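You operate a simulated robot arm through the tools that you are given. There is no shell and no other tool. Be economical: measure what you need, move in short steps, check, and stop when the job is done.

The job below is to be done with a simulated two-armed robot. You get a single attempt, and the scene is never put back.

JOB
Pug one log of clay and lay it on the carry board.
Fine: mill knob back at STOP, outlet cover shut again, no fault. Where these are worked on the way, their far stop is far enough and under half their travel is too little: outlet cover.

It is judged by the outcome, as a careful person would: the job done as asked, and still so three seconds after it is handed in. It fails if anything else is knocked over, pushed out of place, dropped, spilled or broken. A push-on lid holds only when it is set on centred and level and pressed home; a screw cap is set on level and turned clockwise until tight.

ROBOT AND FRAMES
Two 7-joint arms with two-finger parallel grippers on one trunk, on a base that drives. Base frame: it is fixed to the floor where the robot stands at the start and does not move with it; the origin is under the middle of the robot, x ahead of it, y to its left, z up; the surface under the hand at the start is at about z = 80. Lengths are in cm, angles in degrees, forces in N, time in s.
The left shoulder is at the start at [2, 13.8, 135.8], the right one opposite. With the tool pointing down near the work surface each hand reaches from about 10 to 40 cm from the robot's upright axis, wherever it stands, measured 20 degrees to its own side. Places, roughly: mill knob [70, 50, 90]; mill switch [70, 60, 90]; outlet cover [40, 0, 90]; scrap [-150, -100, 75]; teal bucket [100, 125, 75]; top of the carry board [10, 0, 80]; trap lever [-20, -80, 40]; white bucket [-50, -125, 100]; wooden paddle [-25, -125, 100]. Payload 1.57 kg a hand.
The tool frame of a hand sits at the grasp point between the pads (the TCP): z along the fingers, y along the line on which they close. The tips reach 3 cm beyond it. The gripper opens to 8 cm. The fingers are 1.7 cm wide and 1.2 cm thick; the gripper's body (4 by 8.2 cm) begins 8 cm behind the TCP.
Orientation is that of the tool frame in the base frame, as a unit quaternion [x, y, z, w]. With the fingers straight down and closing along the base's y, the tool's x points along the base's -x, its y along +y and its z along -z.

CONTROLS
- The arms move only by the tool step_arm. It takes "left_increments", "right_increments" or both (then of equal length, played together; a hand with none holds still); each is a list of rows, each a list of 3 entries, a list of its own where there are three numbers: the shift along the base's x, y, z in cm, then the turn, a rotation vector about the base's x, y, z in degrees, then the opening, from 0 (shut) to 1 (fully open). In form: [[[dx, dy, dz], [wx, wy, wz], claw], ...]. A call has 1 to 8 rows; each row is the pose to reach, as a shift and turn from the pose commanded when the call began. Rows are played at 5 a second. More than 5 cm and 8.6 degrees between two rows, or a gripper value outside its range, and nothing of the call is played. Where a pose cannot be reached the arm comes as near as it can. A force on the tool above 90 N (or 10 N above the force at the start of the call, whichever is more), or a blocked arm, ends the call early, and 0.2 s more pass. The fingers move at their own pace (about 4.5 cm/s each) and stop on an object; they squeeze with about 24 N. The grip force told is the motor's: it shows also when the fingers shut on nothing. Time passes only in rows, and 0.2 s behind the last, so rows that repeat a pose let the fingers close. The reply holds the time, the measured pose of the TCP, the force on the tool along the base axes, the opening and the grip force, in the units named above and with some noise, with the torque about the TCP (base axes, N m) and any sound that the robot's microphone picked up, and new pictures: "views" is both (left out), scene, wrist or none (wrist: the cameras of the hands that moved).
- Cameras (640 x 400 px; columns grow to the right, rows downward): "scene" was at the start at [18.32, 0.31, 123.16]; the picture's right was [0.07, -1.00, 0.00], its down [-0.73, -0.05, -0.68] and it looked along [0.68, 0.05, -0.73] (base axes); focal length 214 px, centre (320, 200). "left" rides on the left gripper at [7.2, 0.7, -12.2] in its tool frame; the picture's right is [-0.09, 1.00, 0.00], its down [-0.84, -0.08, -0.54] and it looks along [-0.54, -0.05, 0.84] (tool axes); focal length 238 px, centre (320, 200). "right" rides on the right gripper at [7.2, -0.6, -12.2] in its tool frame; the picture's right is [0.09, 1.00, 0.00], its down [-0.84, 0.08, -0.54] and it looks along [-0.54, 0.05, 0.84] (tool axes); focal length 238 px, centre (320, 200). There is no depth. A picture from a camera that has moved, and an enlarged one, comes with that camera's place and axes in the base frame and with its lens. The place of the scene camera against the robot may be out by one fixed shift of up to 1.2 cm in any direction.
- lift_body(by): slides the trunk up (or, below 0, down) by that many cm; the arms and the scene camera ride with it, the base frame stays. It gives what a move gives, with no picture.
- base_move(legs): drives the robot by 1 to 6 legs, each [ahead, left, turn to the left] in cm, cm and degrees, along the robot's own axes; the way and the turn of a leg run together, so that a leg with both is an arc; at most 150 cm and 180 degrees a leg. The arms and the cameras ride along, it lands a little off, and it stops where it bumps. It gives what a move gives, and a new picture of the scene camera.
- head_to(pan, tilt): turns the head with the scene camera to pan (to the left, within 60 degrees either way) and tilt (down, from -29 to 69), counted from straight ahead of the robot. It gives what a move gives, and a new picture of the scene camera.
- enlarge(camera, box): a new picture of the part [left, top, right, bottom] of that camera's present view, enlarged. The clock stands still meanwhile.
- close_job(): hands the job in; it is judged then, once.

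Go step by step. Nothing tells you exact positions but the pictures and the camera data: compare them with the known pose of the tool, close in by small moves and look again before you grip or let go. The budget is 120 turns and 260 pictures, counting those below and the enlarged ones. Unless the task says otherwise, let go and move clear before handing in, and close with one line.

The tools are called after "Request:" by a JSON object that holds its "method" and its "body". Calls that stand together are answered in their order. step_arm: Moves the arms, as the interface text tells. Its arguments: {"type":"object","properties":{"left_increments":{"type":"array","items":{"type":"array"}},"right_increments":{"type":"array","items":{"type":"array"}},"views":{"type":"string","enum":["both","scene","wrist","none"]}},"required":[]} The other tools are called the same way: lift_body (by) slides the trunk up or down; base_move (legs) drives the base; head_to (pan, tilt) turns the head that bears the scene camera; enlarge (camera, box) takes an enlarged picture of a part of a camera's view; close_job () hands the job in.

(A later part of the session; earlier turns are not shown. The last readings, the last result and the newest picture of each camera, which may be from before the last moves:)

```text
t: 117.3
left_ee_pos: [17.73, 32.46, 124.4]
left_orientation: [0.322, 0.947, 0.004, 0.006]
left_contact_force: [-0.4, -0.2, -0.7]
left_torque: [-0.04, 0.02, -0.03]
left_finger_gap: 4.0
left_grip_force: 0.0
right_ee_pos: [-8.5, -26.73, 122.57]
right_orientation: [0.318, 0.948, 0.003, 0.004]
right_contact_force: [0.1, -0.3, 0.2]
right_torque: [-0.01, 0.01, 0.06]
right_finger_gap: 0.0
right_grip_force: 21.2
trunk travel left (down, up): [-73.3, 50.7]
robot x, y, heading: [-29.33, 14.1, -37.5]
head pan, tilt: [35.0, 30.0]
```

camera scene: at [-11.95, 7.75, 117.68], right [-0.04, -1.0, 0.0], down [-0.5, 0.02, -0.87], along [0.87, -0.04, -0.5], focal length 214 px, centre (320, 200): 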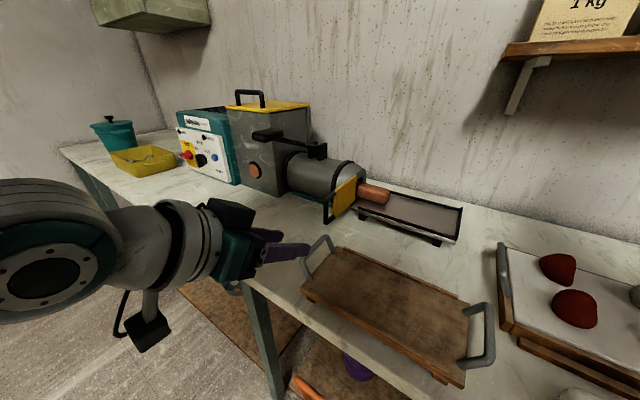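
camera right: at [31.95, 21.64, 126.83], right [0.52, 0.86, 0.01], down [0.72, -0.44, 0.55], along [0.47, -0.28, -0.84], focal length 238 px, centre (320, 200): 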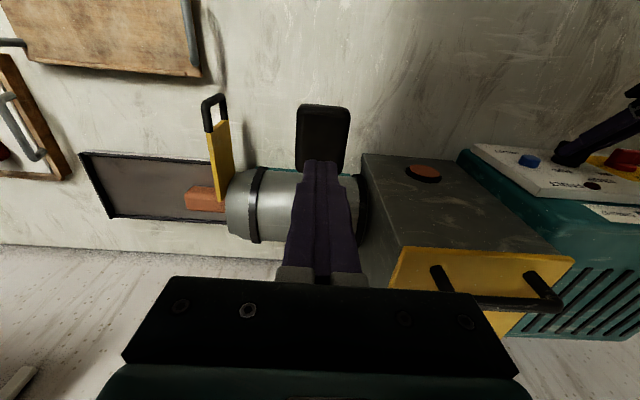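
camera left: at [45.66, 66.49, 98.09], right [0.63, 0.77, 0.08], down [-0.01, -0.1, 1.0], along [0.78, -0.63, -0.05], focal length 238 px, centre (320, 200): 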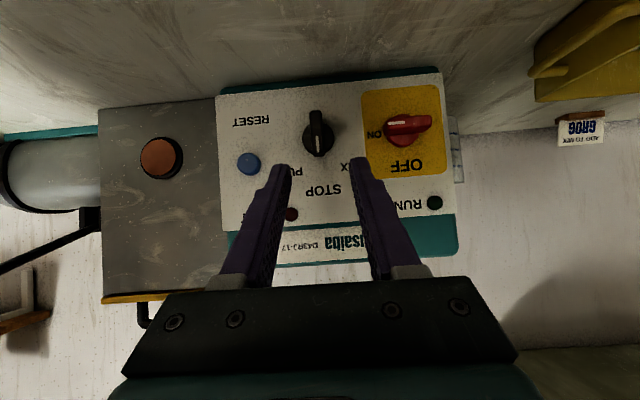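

Request:
{"method": "base_move", "body": {"legs": [[0, 32, 1], [28, 0, 0]]}}

Request:
{"method": "step_arm", "body": {"right_increments": [[[0, 0, 0], [0, 0, 8], 0.5], [[0, 0, 0], [0, 0, 16], 0.8], [[0, 0, 0], [0, 0, 24], 0.8], [[0, 0, 0], [0, 0, 32], 0.8], [[0, 0, 0], [0, 0, 40], 0.8], [[0, 0, 0], [0, 0, 48], 0.8], [[0, 0, 0], [0, 0, 56], 0.8], [[0, 0, 0], [0, 0, 64], 0.8]], "views": "wrist"}}

```text
t: 121.0
left_ee_pos: [58.62, 42.68, 124.57]
left_orientation: [0.315, 0.949, 0.004, 0.007]
left_contact_force: [0.5, 0.5, -1.2]
left_torque: [0.05, -0.03, 0.02]
left_finger_gap: 3.97
left_grip_force: 0.0
right_ee_pos: [33.43, -17.1, 122.51]
right_orientation: [0.312, 0.95, 0.003, 0.003]
right_contact_force: [0.1, 0.7, 0.6]
right_torque: [0.05, 0.02, 0.02]
right_finger_gap: 0.01
right_grip_force: 21.5
trunk travel left (down, up): [-73.3, 50.7]
robot x, y, heading: [12.1, 24.0, -36.3]
head pan, tilt: [35.0, 30.0]
camera scene: at [29.44, 17.43, 125.68], right [-0.02, -1.0, 0.0], down [-0.5, 0.01, -0.87], along [0.87, -0.02, -0.5], focal length 214 px, centre (320, 200)
```

scene: 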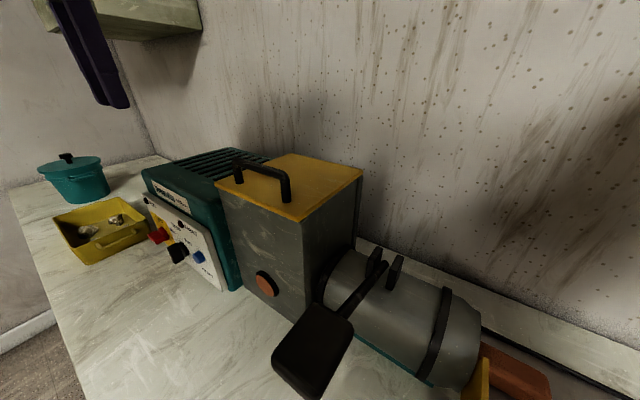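

```text
t: 122.8
left_ee_pos: [58.66, 42.52, 124.42]
left_orientation: [0.315, 0.949, 0.004, 0.007]
left_contact_force: [-0.2, 0.5, -0.2]
left_torque: [-0.03, 0.0, 0.01]
left_finger_gap: 4.01
left_grip_force: 0.1
right_ee_pos: [33.51, -17.18, 122.49]
right_orientation: [-0.241, 0.971, 0.005, 0.001]
right_contact_force: [0.3, 0.3, -0.5]
right_torque: [0.0, 0.0, 0.0]
right_finger_gap: 6.4
right_grip_force: 0.0
trunk travel left (down, up): [-73.3, 50.7]
robot x, y, heading: [11.8, 23.95, -36.4]
head pan, tilt: [35.0, 30.0]
camera right: at [27.36, -21.21, 134.73], right [-0.55, 0.84, 0.01], down [0.7, 0.45, 0.55], along [0.45, 0.31, -0.84], focal length 238 px, centre (320, 200)
```

right: 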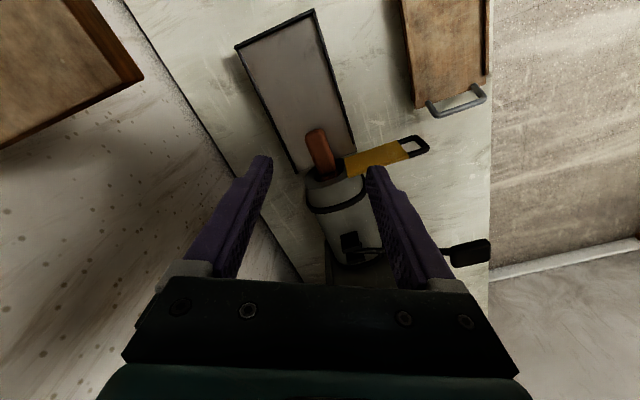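

The wrist camera shows the log and tray clearly. I finish the 90° turn while moving toward the log, away from the shelf.

Request:
{"method": "step_arm", "body": {"right_increments": [[[1.5, 1.8, -2.5], [0, 0, 6.5], 0.9], [[3, 3.7, -5], [0, 0, 13], 0.9], [[4.5, 5.5, -7.5], [0, 0, 19.5], 0.9], [[5.9, 7.3, -10], [0, 0, 26], 0.9], [[5.9, 7.3, -12], [0, 0, 26], 0.9]], "views": "wrist"}}

Request:
{"method": "enlarge", "body": {"camera": "right", "box": [200, 60, 440, 260]}}

```text
t: 124.0
left_ee_pos: [58.73, 42.68, 124.52]
left_orientation: [0.314, 0.949, 0.004, 0.006]
left_contact_force: [0.0, -0.1, 0.1]
left_torque: [-0.01, 0.0, 0.0]
left_finger_gap: 4.0
left_grip_force: 0.0
right_ee_pos: [39.39, -9.82, 110.64]
right_orientation: [-0.452, 0.892, 0.005, 0.0]
right_contact_force: [0.7, -0.4, -0.4]
right_torque: [0.0, 0.01, 0.01]
right_finger_gap: 7.18
right_grip_force: 0.0
trunk travel left (down, up): [-73.3, 50.7]
robot x, y, heading: [12.0, 23.98, -35.9]
head pan, tilt: [35.0, 30.0]
camera right: at [35.62, -16.15, 122.84], right [-0.86, 0.51, 0.01], down [0.43, 0.72, 0.55], along [0.28, 0.47, -0.84], focal length 238 px, centre (320, 200)
```

right: 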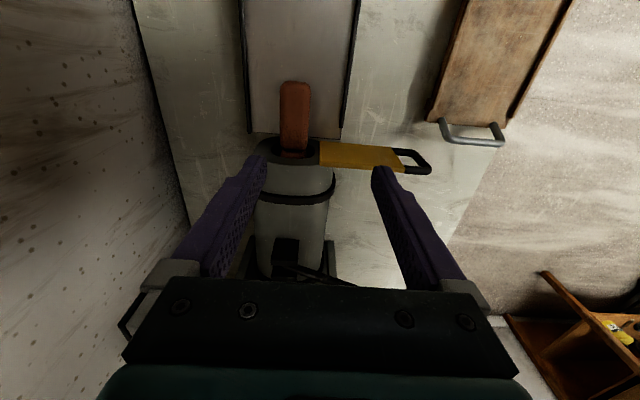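

```text
2.00 times, centred on (320, 160) of right
camera zoom: at [35.62, -16.15, 122.84], right [-0.86, 0.51, 0.01], down [0.43, 0.72, 0.55], along [0.28, 0.47, -0.84], focal length 477 px, centre (320, 280)
```

zoom: 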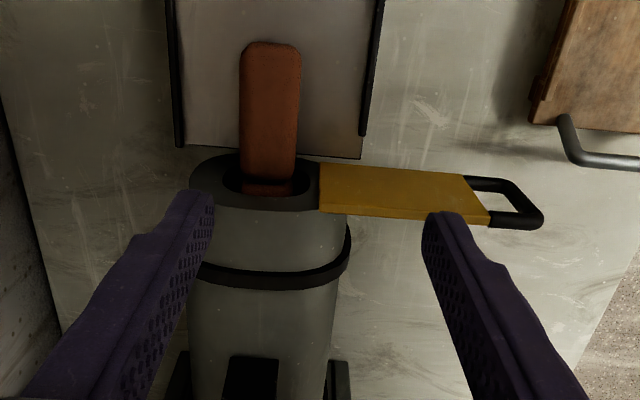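

Log spans u≈12–21, v≈40.6, width ≈4 cm; fully extruded and the hole is clear. It's slightly beyond reach, so I drive 5 cm ahead first.

Request:
{"method": "base_move", "body": {"legs": [[5, 0, 0]]}}

```text
t: 124.9
left_ee_pos: [62.58, 39.74, 124.44]
left_orientation: [0.315, 0.949, 0.004, 0.006]
left_contact_force: [0.2, 0.1, 0.5]
left_torque: [0.02, 0.0, -0.02]
left_finger_gap: 3.97
left_grip_force: 0.1
right_ee_pos: [43.41, -12.65, 110.62]
right_orientation: [-0.452, 0.892, 0.005, 0.001]
right_contact_force: [0.0, 0.1, -1.0]
right_torque: [-0.05, 0.03, 0.02]
right_finger_gap: 7.19
right_grip_force: 0.1
trunk travel left (down, up): [-73.3, 50.7]
robot x, y, heading: [16.07, 21.03, -36.3]
head pan, tilt: [35.0, 30.0]
camera scene: at [33.41, 14.51, 125.68], right [-0.02, -1.0, 0.0], down [-0.5, 0.01, -0.87], along [0.87, -0.02, -0.5], focal length 214 px, centre (320, 200)
```

scene: 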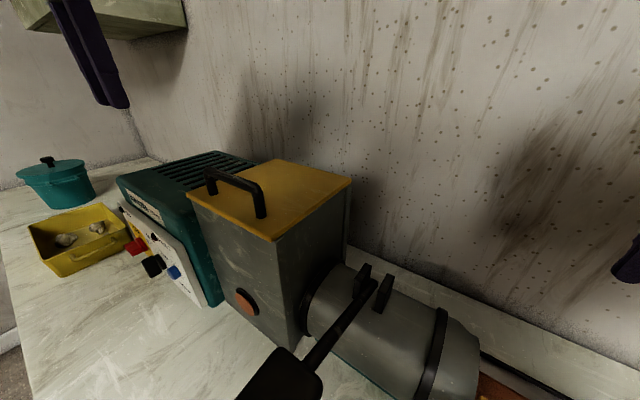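

Request:
{"method": "step_arm", "body": {"right_increments": [[[-1.35, 1.18, -4.5], [0, 0, 0], 0.9], [[-1.35, 1.18, -9], [0, 0, 0], 0.9], [[-1.35, 1.18, -13], [0, 0, 0], 0.9]], "views": "wrist"}}

Request:
{"method": "head_to", "body": {"pan": -15, "tilt": 50}}

```text
t: 125.7
left_ee_pos: [62.54, 39.71, 124.56]
left_orientation: [0.315, 0.949, 0.004, 0.007]
left_contact_force: [-0.8, 0.3, 0.9]
left_torque: [0.02, 0.02, 0.0]
left_finger_gap: 4.0
left_grip_force: 0.1
right_ee_pos: [42.02, -11.44, 97.67]
right_orientation: [-0.452, 0.892, 0.005, 0.0]
right_contact_force: [0.0, -0.8, 0.1]
right_torque: [0.01, -0.01, -0.01]
right_finger_gap: 7.2
right_grip_force: 0.1
trunk travel left (down, up): [-73.3, 50.7]
robot x, y, heading: [16.04, 20.8, -36.4]
head pan, tilt: [35.0, 30.0]
camera right: at [38.23, -17.87, 109.84], right [-0.86, 0.51, 0.01], down [0.43, 0.72, 0.55], along [0.28, 0.47, -0.84], focal length 238 px, centre (320, 200)
```

right: 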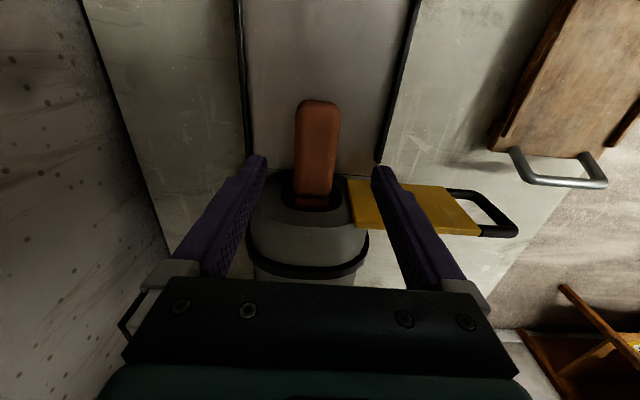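

```text
t: 126.9
left_ee_pos: [62.6, 39.7, 124.47]
left_orientation: [0.315, 0.949, 0.004, 0.007]
left_contact_force: [0.3, -0.6, -0.4]
left_torque: [-0.01, -0.03, 0.01]
left_finger_gap: 3.98
left_grip_force: 0.2
right_ee_pos: [41.94, -11.55, 97.72]
right_orientation: [-0.452, 0.892, 0.005, 0.001]
right_contact_force: [0.3, 0.7, -0.6]
right_torque: [0.01, -0.02, -0.01]
right_finger_gap: 7.2
right_grip_force: 0.1
trunk travel left (down, up): [-73.3, 50.7]
robot x, y, heading: [15.91, 21.07, -36.3]
head pan, tilt: [-15.0, 50.0]
camera scene: at [29.17, 8.71, 122.73], right [-0.78, -0.62, 0.0], down [-0.48, 0.6, -0.64], along [0.4, -0.5, -0.77], focal length 214 px, centre (320, 200)
```

scene: 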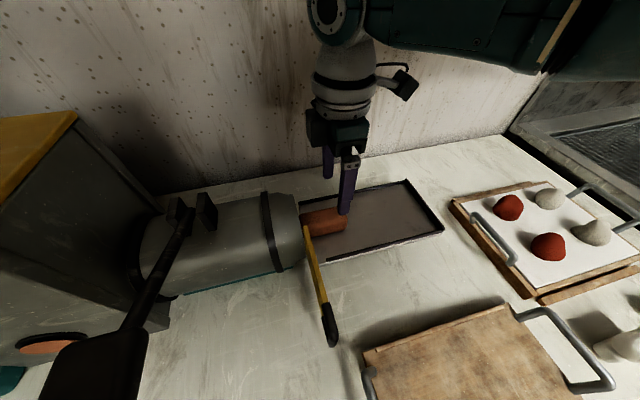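

Centred on the log. I descend to grasp height and look.

Request:
{"method": "step_arm", "body": {"right_increments": [[[0, 0, -3], [0, 0, 0], 0.9], [[0, 0, -5.5], [0, 0, 0], 0.9], [[0, 0, -5.5], [0, 0, 0], 0.9]], "views": "wrist"}}

Request:
{"method": "enlarge", "body": {"camera": "scene", "box": [270, 130, 430, 270]}}

```text
t: 127.7
left_ee_pos: [62.61, 39.6, 124.38]
left_orientation: [0.315, 0.949, 0.004, 0.008]
left_contact_force: [0.4, 0.2, 0.1]
left_torque: [0.01, -0.03, -0.04]
left_finger_gap: 4.0
left_grip_force: 0.0
right_ee_pos: [42.02, -11.54, 92.05]
right_orientation: [-0.452, 0.892, 0.006, 0.001]
right_contact_force: [1.1, -0.5, -0.5]
right_torque: [0.02, 0.01, -0.06]
right_finger_gap: 7.22
right_grip_force: 0.0
trunk travel left (down, up): [-73.3, 50.7]
robot x, y, heading: [16.2, 21.04, -36.4]
head pan, tilt: [-15.0, 50.0]
camera right: at [38.25, -17.89, 104.3], right [-0.86, 0.51, 0.01], down [0.43, 0.72, 0.55], along [0.28, 0.47, -0.84], focal length 238 px, centre (320, 200)
```

right: 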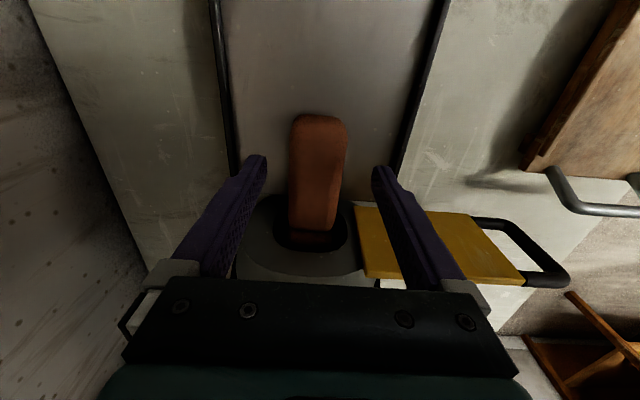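

```text
2.86 times, centred on (350, 200) of scene
camera zoom: at [29.17, 8.71, 122.72], right [-0.78, -0.62, 0.0], down [-0.48, 0.6, -0.64], along [0.4, -0.5, -0.77], focal length 613 px, centre (234, 200)
```

zoom: 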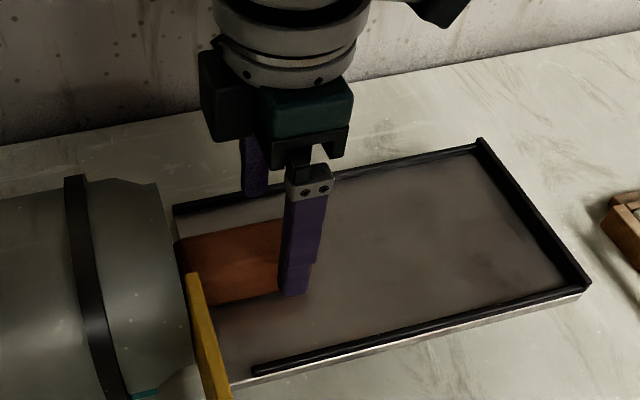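

Fingers straddle the log with no contact. I lower 0.5 cm and close.

Request:
{"method": "step_arm", "body": {"right_increments": [[[0, 0, -0.5], [0, 0, 0], 0.7], [[0, 0, -0.5], [0, 0, 0], 0.4], [[0, 0, -0.5], [0, 0, 0], 0.2], [[0, 0, -0.5], [0, 0, 0], 0], [[0, 0, -0.5], [0, 0, 0], 0]], "views": "wrist"}}

```text
t: 128.9
left_ee_pos: [62.67, 39.64, 124.54]
left_orientation: [0.315, 0.949, 0.005, 0.007]
left_contact_force: [0.1, 0.2, -0.9]
left_torque: [-0.02, 0.01, 0.01]
left_finger_gap: 4.01
left_grip_force: 0.1
right_ee_pos: [41.87, -11.67, 91.69]
right_orientation: [-0.452, 0.892, 0.005, 0.0]
right_contact_force: [0.2, -1.0, 0.9]
right_torque: [-0.12, -0.02, -0.02]
right_finger_gap: 4.15
right_grip_force: 23.8
trunk travel left (down, up): [-73.3, 50.7]
robot x, y, heading: [16.24, 21.12, -36.4]
head pan, tilt: [-15.0, 50.0]
camera right: at [38.25, -17.93, 103.83], right [-0.86, 0.51, 0.01], down [0.43, 0.72, 0.55], along [0.28, 0.47, -0.84], focal length 238 px, centre (320, 200)
```

right: 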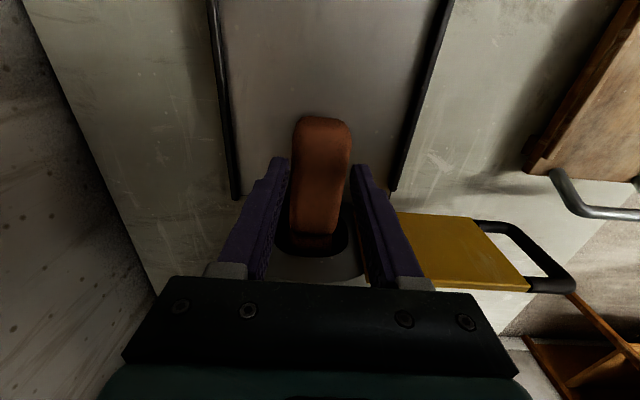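

Log held (4.15 cm). I draw it out along the tray slightly lifted, then lift.

Request:
{"method": "step_arm", "body": {"right_increments": [[[-0.3, -0.4, 0.3], [0, 0, 0], 0], [[-1.2, -1.6, 0.5], [0, 0, 0], 0], [[-2.4, -3.2, 0.7], [0, 0, 0], 0], [[-3.6, -4.8, 1.5], [0, 0, 0], 0], [[-4.2, -5.6, 4.5], [0, 0, 0], 0], [[-4.2, -5.6, 9], [0, 0, 0], 0], [[-4.2, -5.6, 12], [0, 0, 0], 0]], "views": "both"}}

```text
t: 130.5
left_ee_pos: [62.56, 39.64, 124.39]
left_orientation: [0.315, 0.949, 0.004, 0.007]
left_contact_force: [0.2, -0.6, 0.4]
left_torque: [-0.02, 0.04, -0.03]
left_finger_gap: 4.01
left_grip_force: 0.2
right_ee_pos: [37.57, -17.22, 103.69]
right_orientation: [-0.451, 0.892, 0.005, 0.0]
right_contact_force: [-0.5, -0.9, 0.5]
right_torque: [0.01, 0.0, 0.01]
right_finger_gap: 0.0
right_grip_force: 21.6
trunk travel left (down, up): [-73.3, 50.7]
robot x, y, heading: [16.14, 20.75, -36.4]
head pan, tilt: [-15.0, 50.0]
camera scene: at [29.17, 8.7, 122.73], right [-0.78, -0.62, 0.0], down [-0.48, 0.6, -0.64], along [0.4, -0.5, -0.77], focal length 214 px, centre (320, 200)
camera right: at [33.94, -23.43, 115.91], right [-0.86, 0.52, 0.01], down [0.44, 0.71, 0.55], along [0.28, 0.47, -0.84], focal length 238 px, centre (320, 200)
```

scene: 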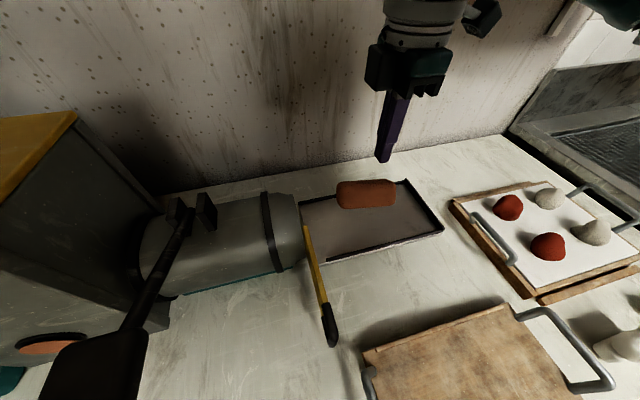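
right: 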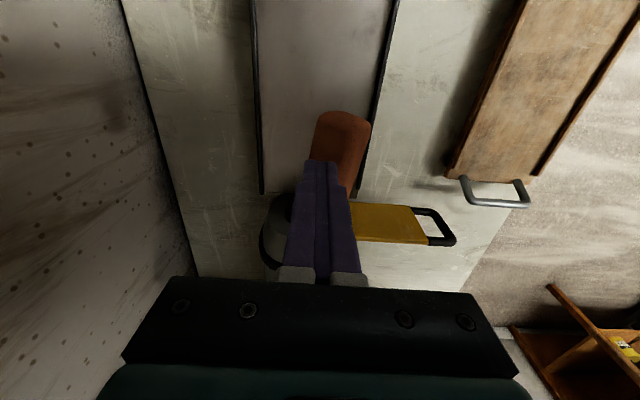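

The log came clear of the outlet but slipped from the fingers. I pause a moment and look where it lies.

Request:
{"method": "step_arm", "body": {"right_increments": [[[0, 0, 0], [0, 0, 0], 0.5], [[0, 0, 0], [0, 0, 0], 0.9], [[0, 0, 0], [0, 0, 0], 0.9], [[0, 0, 0], [0, 0, 0], 0.9]], "views": "both"}}

Request:
{"method": "enlarge", "body": {"camera": "scene", "box": [270, 120, 470, 280]}}

Request:
{"method": "enlarge", "body": {"camera": "right", "box": [220, 60, 460, 260]}}

```text
t: 131.5
left_ee_pos: [62.63, 39.81, 124.4]
left_orientation: [0.315, 0.949, 0.004, 0.006]
left_contact_force: [-1.1, -0.5, 0.9]
left_torque: [0.01, -0.01, 0.04]
left_finger_gap: 4.0
left_grip_force: 0.1
right_ee_pos: [37.7, -16.95, 103.66]
right_orientation: [-0.453, 0.892, 0.005, 0.001]
right_contact_force: [-0.6, 0.1, 0.3]
right_torque: [0.02, -0.01, -0.01]
right_finger_gap: 7.18
right_grip_force: 0.0
trunk travel left (down, up): [-73.3, 50.7]
robot x, y, heading: [16.14, 20.98, -36.5]
head pan, tilt: [-15.0, 50.0]
camera scene: at [29.17, 8.71, 122.72], right [-0.78, -0.62, 0.0], down [-0.48, 0.6, -0.64], along [0.4, -0.5, -0.77], focal length 214 px, centre (320, 200)
camera right: at [33.94, -23.4, 115.81], right [-0.86, 0.51, 0.01], down [0.43, 0.71, 0.55], along [0.28, 0.47, -0.84], focal length 238 px, centre (320, 200)
```

scene: 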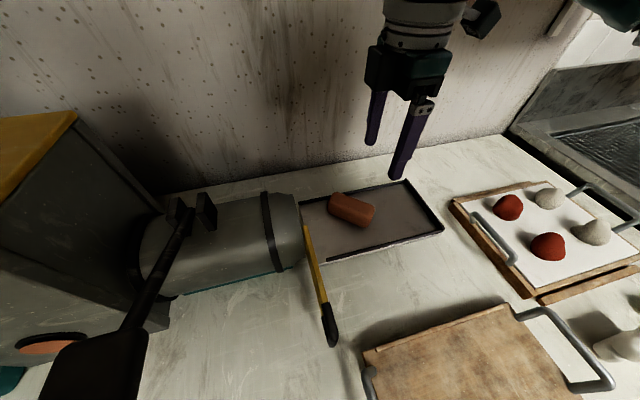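
right: 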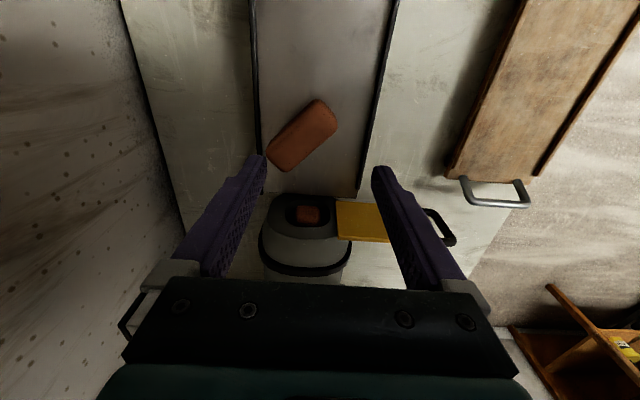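

```text
2.50 times, centred on (370, 200) of scene
camera zoom: at [29.17, 8.71, 122.72], right [-0.78, -0.62, 0.0], down [-0.48, 0.6, -0.64], along [0.4, -0.5, -0.77], focal length 536 px, centre (195, 200)
```

zoom: 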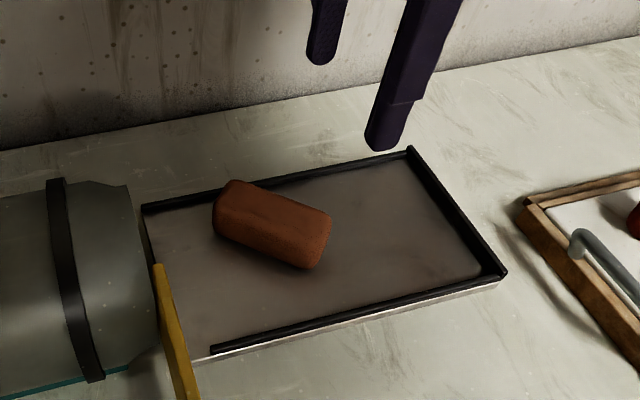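

```text
2.00 times, centred on (340, 160) of right
camera zoom: at [33.94, -23.4, 115.81], right [-0.86, 0.51, 0.01], down [0.43, 0.71, 0.55], along [0.28, 0.47, -0.84], focal length 477 px, centre (280, 280)
```

zoom: 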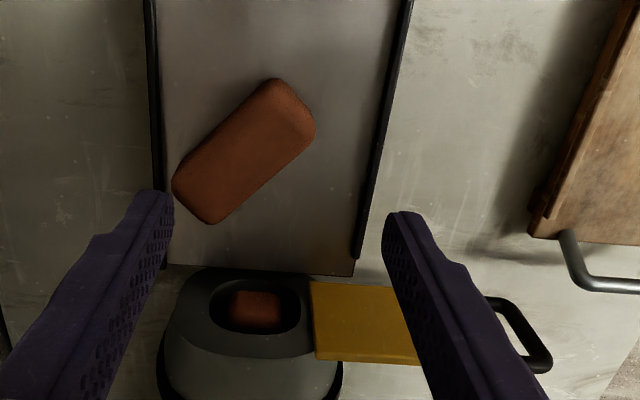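

The log lies intact on the tray, now turned: centre ≈ [40.8, -16.2, 87], lower than I had assumed (which is why the grip was shallow). I re-aim: rotate the hand −39°, centre it, and descend partway.

Request:
{"method": "step_arm", "body": {"right_increments": [[[0.7, 0.2, -1.5], [0, 0, -8], 0.85], [[1.4, 0.4, -3], [0, 0, -16], 0.75], [[2.1, 0.6, -4.5], [0, 0, -24], 0.75], [[2.8, 0.7, -6], [0, 0, -32], 0.75], [[3.1, 0.8, -7.7], [0, 0, -39], 0.75], [[3.1, 0.8, -7.7], [0, 0, -39], 0.75]], "views": "wrist"}}

Request:
{"method": "enlarge", "body": {"camera": "scene", "box": [270, 120, 470, 280]}}

```text
t: 132.9
left_ee_pos: [62.62, 39.69, 124.42]
left_orientation: [0.315, 0.949, 0.004, 0.007]
left_contact_force: [-0.5, 0.2, 0.5]
left_torque: [0.02, -0.04, -0.04]
left_finger_gap: 4.03
left_grip_force: 0.0
right_ee_pos: [40.83, -16.33, 95.89]
right_orientation: [-0.128, 0.992, 0.005, 0.003]
right_contact_force: [-0.4, -0.3, -0.1]
right_torque: [0.0, -0.03, -0.01]
right_finger_gap: 6.0
right_grip_force: 0.0
trunk travel left (down, up): [-73.3, 50.7]
robot x, y, heading: [15.6, 21.04, -36.7]
head pan, tilt: [-15.0, 50.0]
camera right: at [33.95, -18.96, 108.15], right [-0.34, 0.94, 0.01], down [0.79, 0.28, 0.55], along [0.51, 0.19, -0.84], focal length 238 px, centre (320, 200)
```

right: 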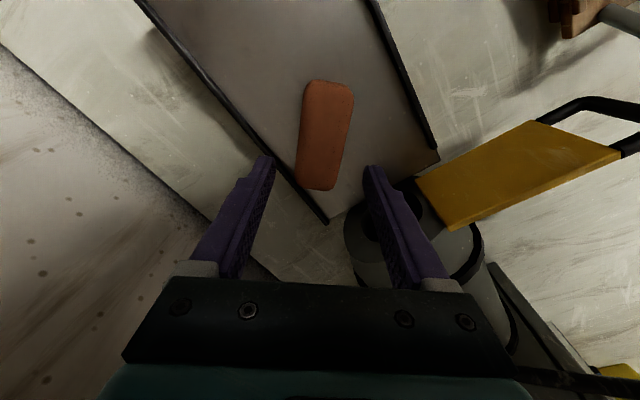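

```text
2.50 times, centred on (370, 200) of scene
camera zoom: at [29.17, 8.71, 122.72], right [-0.78, -0.62, 0.0], down [-0.48, 0.6, -0.64], along [0.4, -0.5, -0.77], focal length 536 px, centre (195, 200)
```

zoom: 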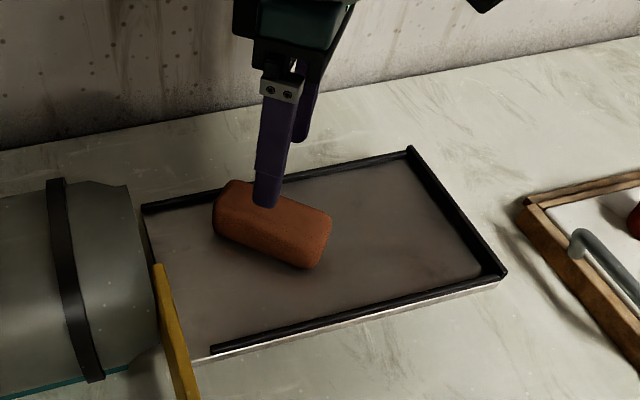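

Nearly aligned: another −8° and −0.4 cm in x. I descend toward the tray, stopping on light contact.

Request:
{"method": "step_arm", "body": {"right_increments": [[[-0.4, 0, -2], [0, 0, -8], 0.75], [[-0.4, 0, -5], [0, 0, -8], 0.75], [[-0.4, 0, -6.5], [0, 0, -8], 0.75]], "views": "wrist"}}

Request:
{"method": "enlarge", "body": {"camera": "scene", "box": [270, 120, 470, 280]}}

```text
t: 133.7
left_ee_pos: [62.72, 39.62, 124.33]
left_orientation: [0.315, 0.949, 0.004, 0.007]
left_contact_force: [-0.1, 0.3, 0.0]
left_torque: [-0.01, -0.04, 0.03]
left_finger_gap: 4.02
left_grip_force: 0.0
right_ee_pos: [39.73, -16.18, 90.47]
right_orientation: [-0.058, 0.998, 0.005, 0.002]
right_contact_force: [-0.5, 0.4, 0.3]
right_torque: [-0.01, -0.02, -0.01]
right_finger_gap: 6.01
right_grip_force: 0.1
right hand out of reach, approached as far as the arm can: row 2, 3
trunk travel left (down, up): [-73.3, 50.7]
robot x, y, heading: [16.06, 20.73, -36.3]
head pan, tilt: [-15.0, 50.0]
camera right: at [32.44, -17.79, 102.73], right [-0.21, 0.98, 0.01], down [0.82, 0.17, 0.55], along [0.53, 0.12, -0.84], focal length 238 px, centre (320, 200)
```

right: 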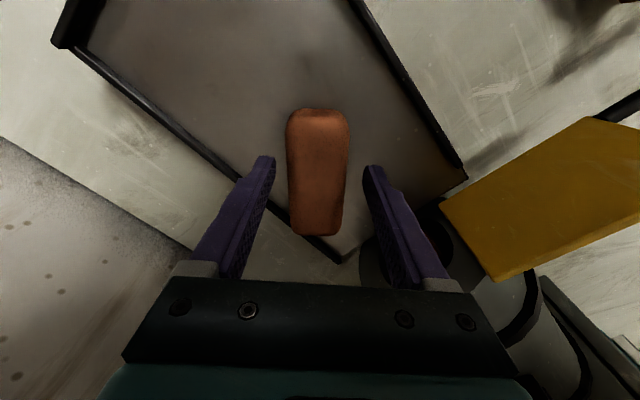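

```text
2.50 times, centred on (370, 200) of scene
camera zoom: at [29.17, 8.71, 122.73], right [-0.78, -0.62, 0.0], down [-0.48, 0.6, -0.64], along [0.4, -0.5, -0.77], focal length 536 px, centre (195, 200)
```

zoom: 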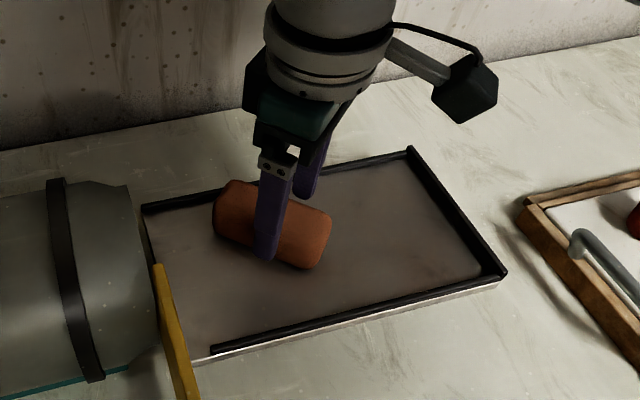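

The arm can't reach lower here. I raise the hand, drive 4 cm ahead and a little right, and come back down.

Request:
{"method": "step_arm", "body": {"right_increments": [[[0, 0, 4], [0, 0, 0], 0.75], [[0, 0, 7.5], [0, 0, 0], 0.75]], "views": "none"}}

Request:
{"method": "base_move", "body": {"legs": [[4, 0, 0]]}}

```text
t: 134.3
left_ee_pos: [62.56, 39.62, 124.51]
left_orientation: [0.315, 0.949, 0.004, 0.007]
left_contact_force: [-0.3, -0.5, 0.0]
left_torque: [0.0, 0.01, -0.02]
left_finger_gap: 4.0
left_grip_force: 0.1
right_ee_pos: [39.62, -16.16, 98.0]
right_orientation: [-0.059, 0.998, 0.006, 0.002]
right_contact_force: [0.7, -0.2, 0.5]
right_torque: [0.0, 0.01, -0.01]
right_finger_gap: 6.01
right_grip_force: 0.0
trunk travel left (down, up): [-73.3, 50.7]
robot x, y, heading: [16.31, 20.96, -36.3]
head pan, tilt: [-15.0, 50.0]
```

```text
t: 135.1
left_ee_pos: [65.81, 37.27, 124.52]
left_orientation: [0.315, 0.949, 0.004, 0.008]
left_contact_force: [0.2, 0.1, -0.8]
left_torque: [-0.01, -0.01, 0.03]
left_finger_gap: 3.99
left_grip_force: 0.2
right_ee_pos: [42.93, -18.41, 97.85]
right_orientation: [-0.058, 0.998, 0.005, 0.003]
right_contact_force: [0.1, -0.4, 0.0]
right_torque: [0.01, 0.04, 0.0]
right_finger_gap: 5.99
right_grip_force: 0.1
trunk travel left (down, up): [-73.3, 50.7]
robot x, y, heading: [19.1, 18.53, -36.4]
head pan, tilt: [-15.0, 50.0]
camera scene: at [32.36, 6.36, 122.72], right [-0.78, -0.62, 0.0], down [-0.48, 0.6, -0.64], along [0.4, -0.5, -0.77], focal length 214 px, centre (320, 200)
```

scene: 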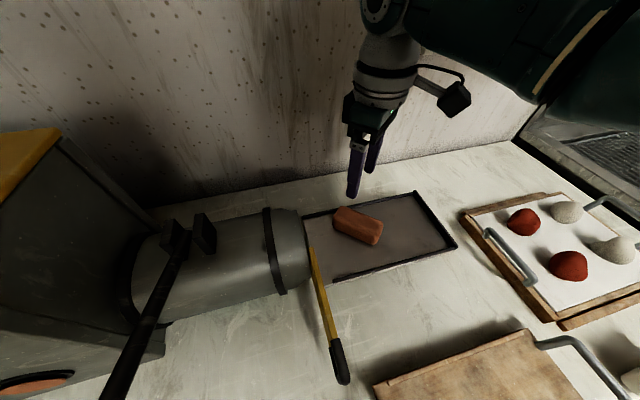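

Request:
{"method": "step_arm", "body": {"right_increments": [[[-2.6, 2.1, -2], [0, 0, 0], 0.75], [[-2.6, 2.1, -5.5], [0, 0, 0], 0.75], [[-2.6, 2.1, -8], [0, 0, 0], 0.75], [[-2.6, 2.1, -9.2], [0, 0, 0], 0.75]], "views": "wrist"}}

Request:
{"method": "enlarge", "body": {"camera": "scene", "box": [290, 140, 470, 280]}}

```text
t: 136.1
left_ee_pos: [65.91, 37.31, 124.44]
left_orientation: [0.314, 0.949, 0.005, 0.007]
left_contact_force: [0.3, -0.5, 0.5]
left_torque: [0.0, -0.01, -0.03]
left_finger_gap: 4.0
left_grip_force: 0.0
right_ee_pos: [40.44, -16.19, 88.64]
right_orientation: [-0.058, 0.998, 0.004, 0.003]
right_contact_force: [0.0, -0.8, -0.3]
right_torque: [0.03, -0.02, 0.03]
right_finger_gap: 6.01
right_grip_force: 0.1
trunk travel left (down, up): [-73.3, 50.7]
robot x, y, heading: [19.31, 18.51, -36.4]
head pan, tilt: [-15.0, 50.0]
camera right: at [33.18, -17.94, 100.81], right [-0.21, 0.98, 0.01], down [0.82, 0.17, 0.55], along [0.53, 0.12, -0.84], focal length 238 px, centre (320, 200)
```

right: 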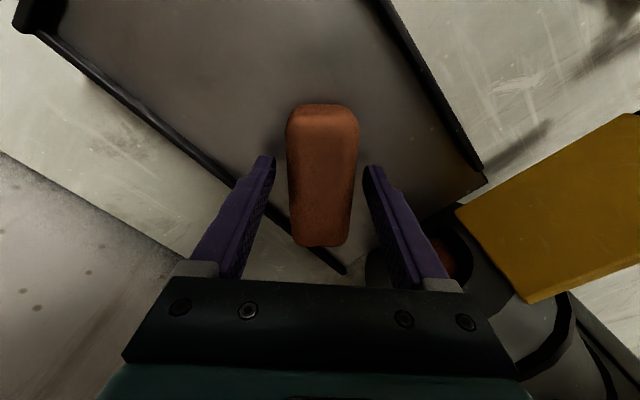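

```text
2.86 times, centred on (380, 210) of scene
camera zoom: at [32.36, 6.36, 122.72], right [-0.78, -0.62, 0.0], down [-0.48, 0.6, -0.64], along [0.4, -0.5, -0.77], focal length 613 px, centre (149, 171)
```

zoom: 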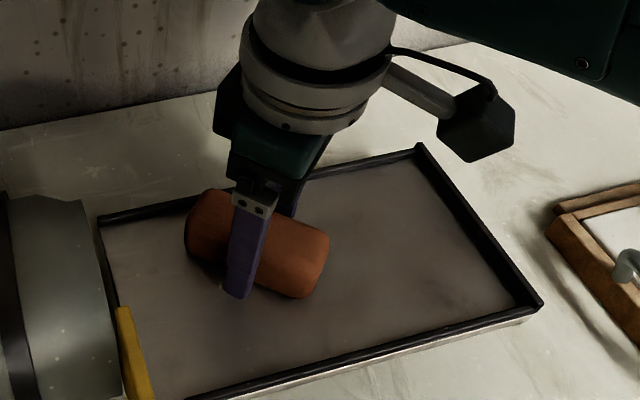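

Good straddle, still no contact. I lower 0.6 cm more, close, and hold.

Request:
{"method": "step_arm", "body": {"right_increments": [[[0, 0, -0.6], [0, 0, 0], 0.75], [[0, 0, -0.6], [0, 0, 0], 0.5], [[0, 0, -0.6], [0, 0, 0], 0.2], [[0, 0, -0.6], [0, 0, 0], 0], [[0, 0, -0.6], [0, 0, 0], 0], [[0, 0, -0.6], [0, 0, 0], 0]], "views": "wrist"}}

Request:
{"method": "enlarge", "body": {"camera": "scene", "box": [290, 140, 470, 280]}}

```text
t: 137.5
left_ee_pos: [65.76, 37.39, 124.54]
left_orientation: [0.315, 0.949, 0.005, 0.006]
left_contact_force: [-0.4, -0.5, -0.6]
left_torque: [-0.02, -0.03, -0.01]
left_finger_gap: 3.99
left_grip_force: 0.0
right_ee_pos: [40.51, -16.4, 88.01]
right_orientation: [-0.058, 0.998, 0.004, 0.003]
right_contact_force: [-0.4, 0.0, 1.2]
right_torque: [-0.02, -0.1, 0.06]
right_finger_gap: 4.27
right_grip_force: 23.8
trunk travel left (down, up): [-73.3, 50.7]
robot x, y, heading: [19.15, 19.01, -36.6]
head pan, tilt: [-15.0, 50.0]
camera right: at [33.15, -17.99, 100.31], right [-0.21, 0.98, 0.01], down [0.82, 0.17, 0.55], along [0.53, 0.12, -0.84], focal length 238 px, centre (320, 200)
```

right: 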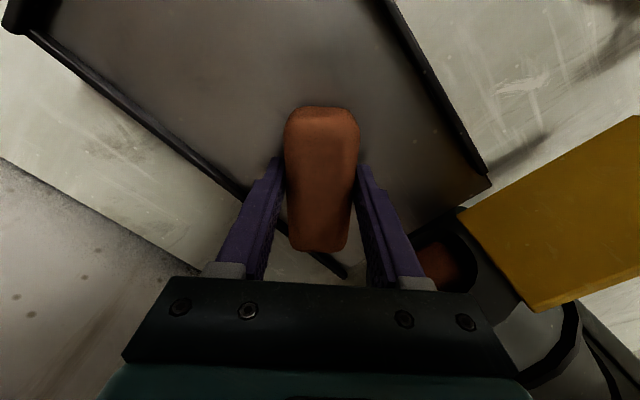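

```text
2.86 times, centred on (380, 210) of scene
camera zoom: at [32.37, 6.36, 122.72], right [-0.78, -0.62, 0.0], down [-0.48, 0.6, -0.64], along [0.4, -0.5, -0.77], focal length 613 px, centre (149, 171)
```

zoom: 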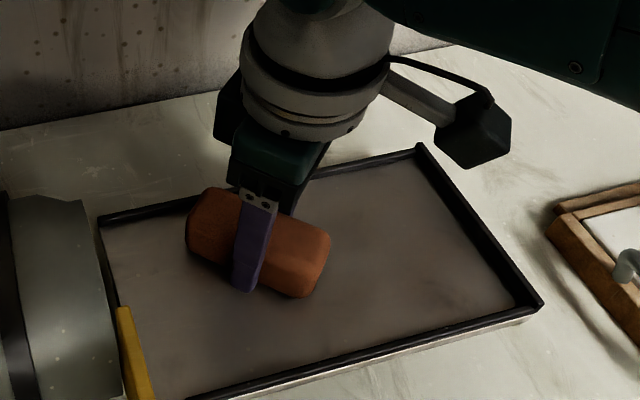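

Firm, centred grip. I lift slowly by 3 cm and check it holds.

Request:
{"method": "step_arm", "body": {"right_increments": [[[0, 0, 0.5], [0, 0, 0], 0], [[0, 0, 1], [0, 0, 0], 0], [[0, 0, 1.6], [0, 0, 0], 0], [[0, 0, 2.2], [0, 0, 0], 0], [[0, 0, 3], [0, 0, 0], 0], [[0, 0, 3], [0, 0, 0], 0]], "views": "wrist"}}

Request:
{"method": "enlarge", "body": {"camera": "scene", "box": [290, 140, 470, 280]}}

```text
t: 138.9
left_ee_pos: [65.86, 37.35, 124.39]
left_orientation: [0.315, 0.949, 0.004, 0.007]
left_contact_force: [-0.3, 0.5, 0.4]
left_torque: [-0.02, -0.04, 0.0]
left_finger_gap: 4.01
left_grip_force: 0.0
right_ee_pos: [40.23, -16.38, 91.12]
right_orientation: [-0.059, 0.998, 0.005, 0.003]
right_contact_force: [0.7, -0.1, -2.9]
right_torque: [-0.01, 0.0, 0.01]
right_finger_gap: 4.19
right_grip_force: 23.7
trunk travel left (down, up): [-73.3, 50.7]
robot x, y, heading: [19.14, 18.86, -36.5]
head pan, tilt: [-15.0, 50.0]
camera right: at [33.13, -18.07, 103.35], right [-0.21, 0.98, 0.01], down [0.82, 0.17, 0.55], along [0.53, 0.12, -0.84], focal length 238 px, centre (320, 200)
```

right: 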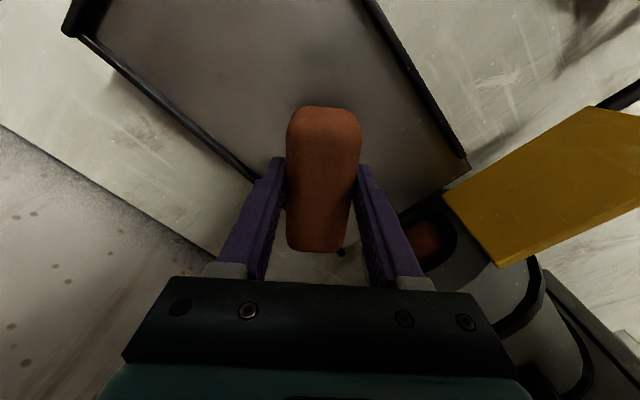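

```text
2.86 times, centred on (380, 210) of scene
camera zoom: at [32.35, 6.37, 122.72], right [-0.78, -0.62, 0.0], down [-0.48, 0.6, -0.64], along [0.4, -0.5, -0.77], focal length 613 px, centre (149, 171)
```

zoom: 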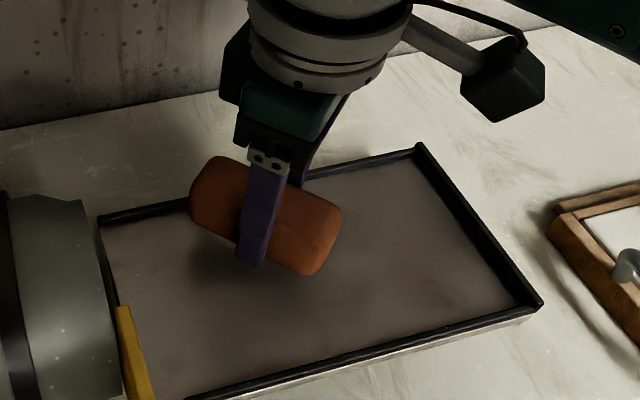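

The log is held securely (about 3 N). I lift it clear, turn it back in line with the board, and drive back and right so the board comes into reach.

Request:
{"method": "step_arm", "body": {"right_increments": [[[0, 0, 3], [0, 0, 0], 0], [[0, 0, 6], [0, 0, 0], 0], [[0, 0, 9], [0, 0, 7], 0], [[0, 0, 12], [0, 0, 15], 0], [[0, 0, 14], [0, 0, 23], 0], [[0, 0, 14], [0, 0, 31], 0], [[0, 0, 14], [0, 0, 39], 0], [[0, 0, 14], [0, 0, 47], 0]], "views": "wrist"}}

Request:
{"method": "base_move", "body": {"legs": [[-20, 0, 0], [0, -10, 0]]}}

```text
t: 140.7
left_ee_pos: [65.82, 37.29, 124.46]
left_orientation: [0.314, 0.949, 0.004, 0.006]
left_contact_force: [-0.2, 0.3, -0.3]
left_torque: [0.0, 0.01, -0.02]
left_finger_gap: 3.99
left_grip_force: 0.1
right_ee_pos: [40.19, -16.45, 104.96]
right_orientation: [-0.453, 0.891, 0.006, 0.001]
right_contact_force: [0.7, -0.2, -3.0]
right_torque: [-0.04, -0.02, -0.04]
right_finger_gap: 4.16
right_grip_force: 23.8
trunk travel left (down, up): [-73.3, 50.7]
robot x, y, heading: [19.56, 18.42, -36.4]
head pan, tilt: [-15.0, 50.0]
camera right: at [36.52, -22.75, 117.34], right [-0.86, 0.51, 0.01], down [0.43, 0.72, 0.55], along [0.27, 0.47, -0.84], focal length 238 px, centre (320, 200)
```

right: 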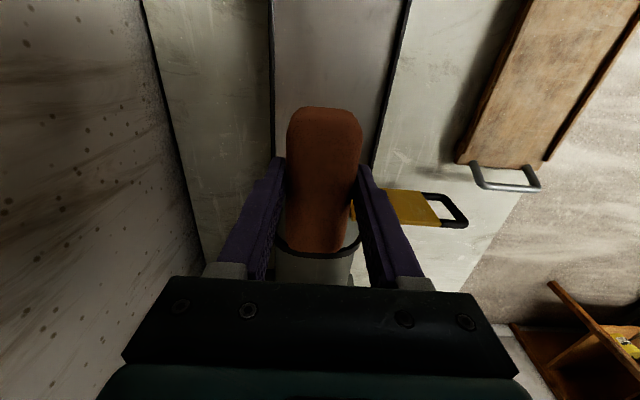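

```text
t: 143.1
left_ee_pos: [44.46, 40.65, 124.4]
left_orientation: [0.314, 0.949, 0.004, 0.006]
left_contact_force: [-0.2, -0.3, 0.2]
left_torque: [0.0, -0.01, 0.02]
left_finger_gap: 4.0
left_grip_force: 0.1
right_ee_pos: [18.96, -12.93, 105.19]
right_orientation: [-0.453, 0.892, 0.006, 0.0]
right_contact_force: [-0.3, -0.1, -3.7]
right_torque: [-0.03, 0.0, 0.02]
right_finger_gap: 4.17
right_grip_force: 23.9
trunk travel left (down, up): [-73.3, 50.7]
robot x, y, heading: [-2.24, 22.09, -36.3]
head pan, tilt: [-15.0, 50.0]
camera scene: at [11.05, 9.72, 122.72], right [-0.78, -0.62, 0.0], down [-0.48, 0.6, -0.64], along [0.4, -0.5, -0.77], focal length 214 px, centre (320, 200)
```

scene: 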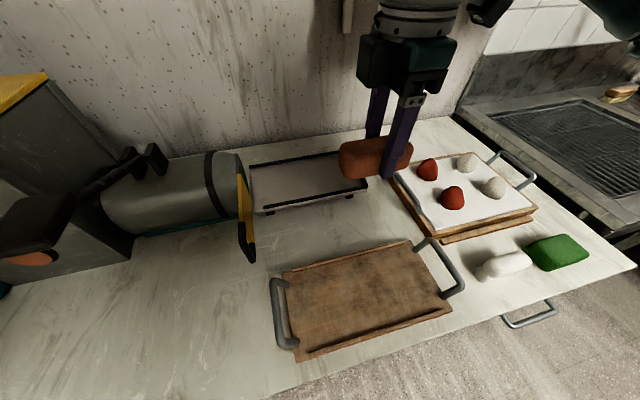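

Board centre ≈ [12.3, -4]. I carry the log over it, and lower part way.

Request:
{"method": "step_arm", "body": {"right_increments": [[[-2.2, 3, 0], [0, 0, 0], 0], [[-4.5, 6, 0], [0, 0, 0], 0], [[-6.7, 8.9, 0], [0, 0, 0], 0], [[-6.7, 8.9, -4], [0, 0, 0], 0], [[-6.7, 8.9, -8], [0, 0, 0], 0], [[-6.7, 8.9, -11], [0, 0, 0], 0], [[-6.7, 8.9, -11], [0, 0, 0], 0]], "views": "both"}}

```text
t: 144.7
left_ee_pos: [44.32, 40.68, 124.5]
left_orientation: [0.315, 0.949, 0.004, 0.006]
left_contact_force: [-0.2, -0.8, 0.2]
left_torque: [0.03, -0.02, 0.0]
left_finger_gap: 3.97
left_grip_force: 0.0
right_ee_pos: [12.29, -4.11, 94.15]
right_orientation: [-0.452, 0.892, 0.006, 0.0]
right_contact_force: [-0.1, 0.3, -1.9]
right_torque: [0.0, 0.03, -0.01]
right_finger_gap: 4.16
right_grip_force: 24.7
trunk travel left (down, up): [-73.3, 50.7]
robot x, y, heading: [-1.68, 21.91, -36.3]
head pan, tilt: [-15.0, 50.0]
camera scene: at [11.05, 9.72, 122.72], right [-0.78, -0.62, 0.0], down [-0.48, 0.6, -0.64], along [0.4, -0.5, -0.77], focal length 214 px, centre (320, 200)
camera right: at [8.58, -10.4, 106.47], right [-0.86, 0.51, 0.01], down [0.43, 0.72, 0.55], along [0.27, 0.47, -0.84], focal length 238 px, centre (320, 200)
```

scene: 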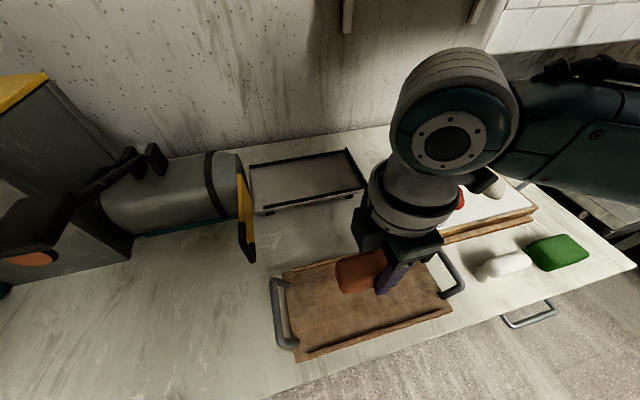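
right: 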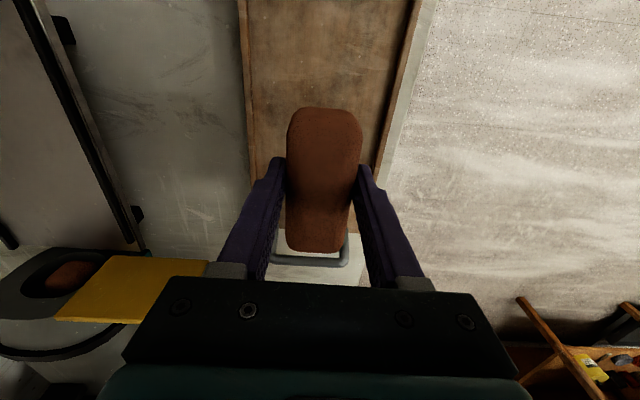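

Centred over the board. I lower gradually, watching force.

Request:
{"method": "step_arm", "body": {"right_increments": [[[0, 0, -3], [0, 0, 0], 0], [[0, 0, -5], [0, 0, 0], 0], [[0, 0, -6.2], [0, 0, 0], 0], [[0, 0, -6.8], [0, 0, 0], 0], [[0, 0, -6.8], [0, 0, 0], 0]], "views": "both"}}

Request:
{"method": "enlarge", "body": {"camera": "scene", "box": [260, 200, 480, 370]}}

```text
t: 145.8
left_ee_pos: [44.54, 40.75, 124.4]
left_orientation: [0.315, 0.949, 0.004, 0.007]
left_contact_force: [0.7, 0.0, 0.4]
left_torque: [0.03, 0.0, 0.02]
left_finger_gap: 3.99
left_grip_force: 0.0
right_ee_pos: [12.24, -4.07, 87.43]
right_orientation: [-0.453, 0.891, 0.006, 0.0]
right_contact_force: [-0.4, 0.8, -2.6]
right_torque: [0.0, -0.02, 0.02]
right_finger_gap: 4.14
right_grip_force: 24.1
trunk travel left (down, up): [-73.3, 50.7]
robot x, y, heading: [-1.93, 21.73, -36.1]
head pan, tilt: [-15.0, 50.0]
camera scene: at [11.06, 9.72, 122.72], right [-0.78, -0.62, 0.0], down [-0.48, 0.6, -0.64], along [0.4, -0.5, -0.77], focal length 214 px, centre (320, 200)
camera right: at [8.55, -10.37, 99.62], right [-0.86, 0.51, 0.01], down [0.43, 0.72, 0.55], along [0.27, 0.47, -0.84], focal length 238 px, centre (320, 200)
```

scene: 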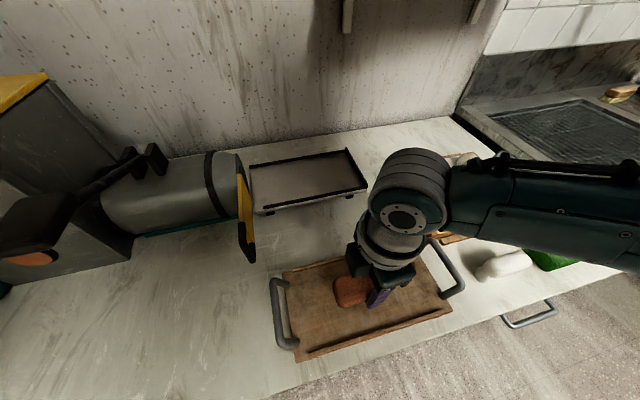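
right: 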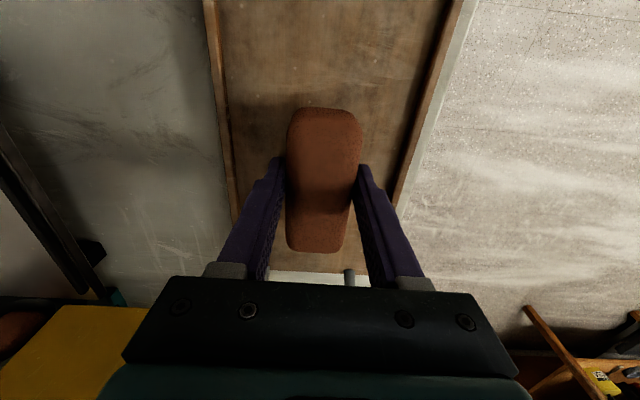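

```text
2.35 times, centred on (370, 285) of scene
camera zoom: at [11.06, 9.72, 122.72], right [-0.78, -0.62, 0.0], down [-0.48, 0.6, -0.64], along [0.4, -0.5, -0.77], focal length 505 px, centre (202, 0)
```

zoom: 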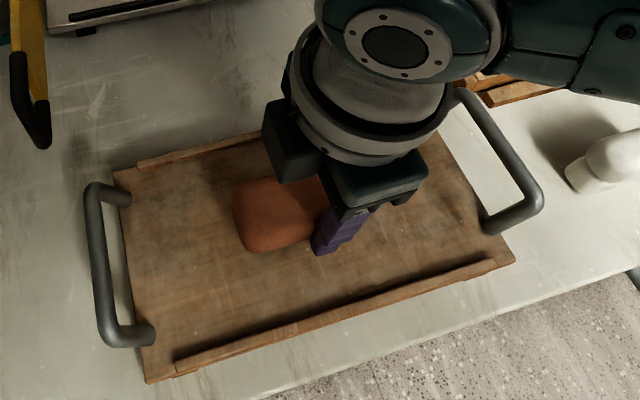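

Still not touching (weight still on the hand). I continue down in small steps.

Request:
{"method": "step_arm", "body": {"right_increments": [[[0, 0, -0.5], [0, 0, 0], 0], [[0, 0, -1], [0, 0, 0], 0], [[0, 0, -1.5], [0, 0, 0], 0]], "views": "none"}}

Request:
{"method": "step_arm", "body": {"right_increments": [[[0, 0, -0.4], [0, 0, 0], 0], [[0, 0, -0.8], [0, 0, 0], 0]], "views": "wrist"}}

```text
t: 146.7
left_ee_pos: [44.43, 40.67, 124.43]
left_orientation: [0.314, 0.949, 0.005, 0.007]
left_contact_force: [-0.2, 0.6, 0.5]
left_torque: [0.02, -0.01, -0.01]
left_finger_gap: 4.0
left_grip_force: 0.1
right_ee_pos: [12.31, -4.05, 85.85]
right_orientation: [-0.453, 0.891, 0.005, 0.001]
right_contact_force: [-5.7, 4.8, 21.1]
right_torque: [-0.16, -0.17, 0.07]
right_finger_gap: 4.19
right_grip_force: 23.7
trunk travel left (down, up): [-73.3, 50.7]
robot x, y, heading: [-2.36, 21.98, -36.2]
head pan, tilt: [-15.0, 50.0]
```

```text
t: 147.2
left_ee_pos: [44.3, 40.59, 124.39]
left_orientation: [0.315, 0.949, 0.004, 0.006]
left_contact_force: [0.2, 0.4, -0.4]
left_torque: [0.0, -0.02, 0.01]
left_finger_gap: 3.99
left_grip_force: 0.0
right_ee_pos: [12.48, -4.27, 85.37]
right_orientation: [-0.453, 0.891, 0.005, 0.002]
right_contact_force: [-19.4, 13.7, 80.9]
right_torque: [-1.32, -0.54, -0.41]
right_finger_gap: 4.16
right_grip_force: 24.5
trunk travel left (down, up): [-73.3, 50.7]
robot x, y, heading: [-2.15, 22.28, -36.5]
head pan, tilt: [-15.0, 50.0]
camera right: at [8.66, -10.57, 97.61], right [-0.86, 0.51, 0.01], down [0.43, 0.72, 0.55], along [0.28, 0.47, -0.84], focal length 238 px, centre (320, 200)
```

right: 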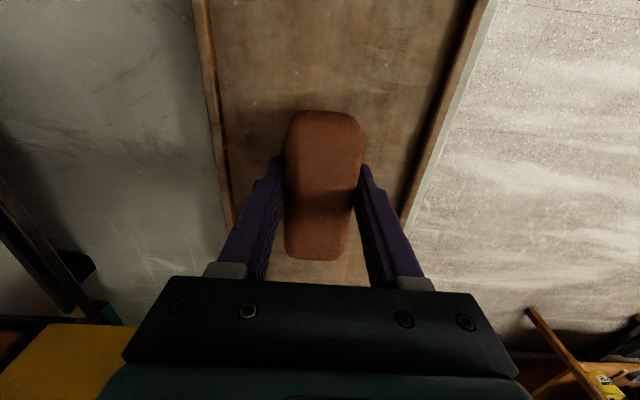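

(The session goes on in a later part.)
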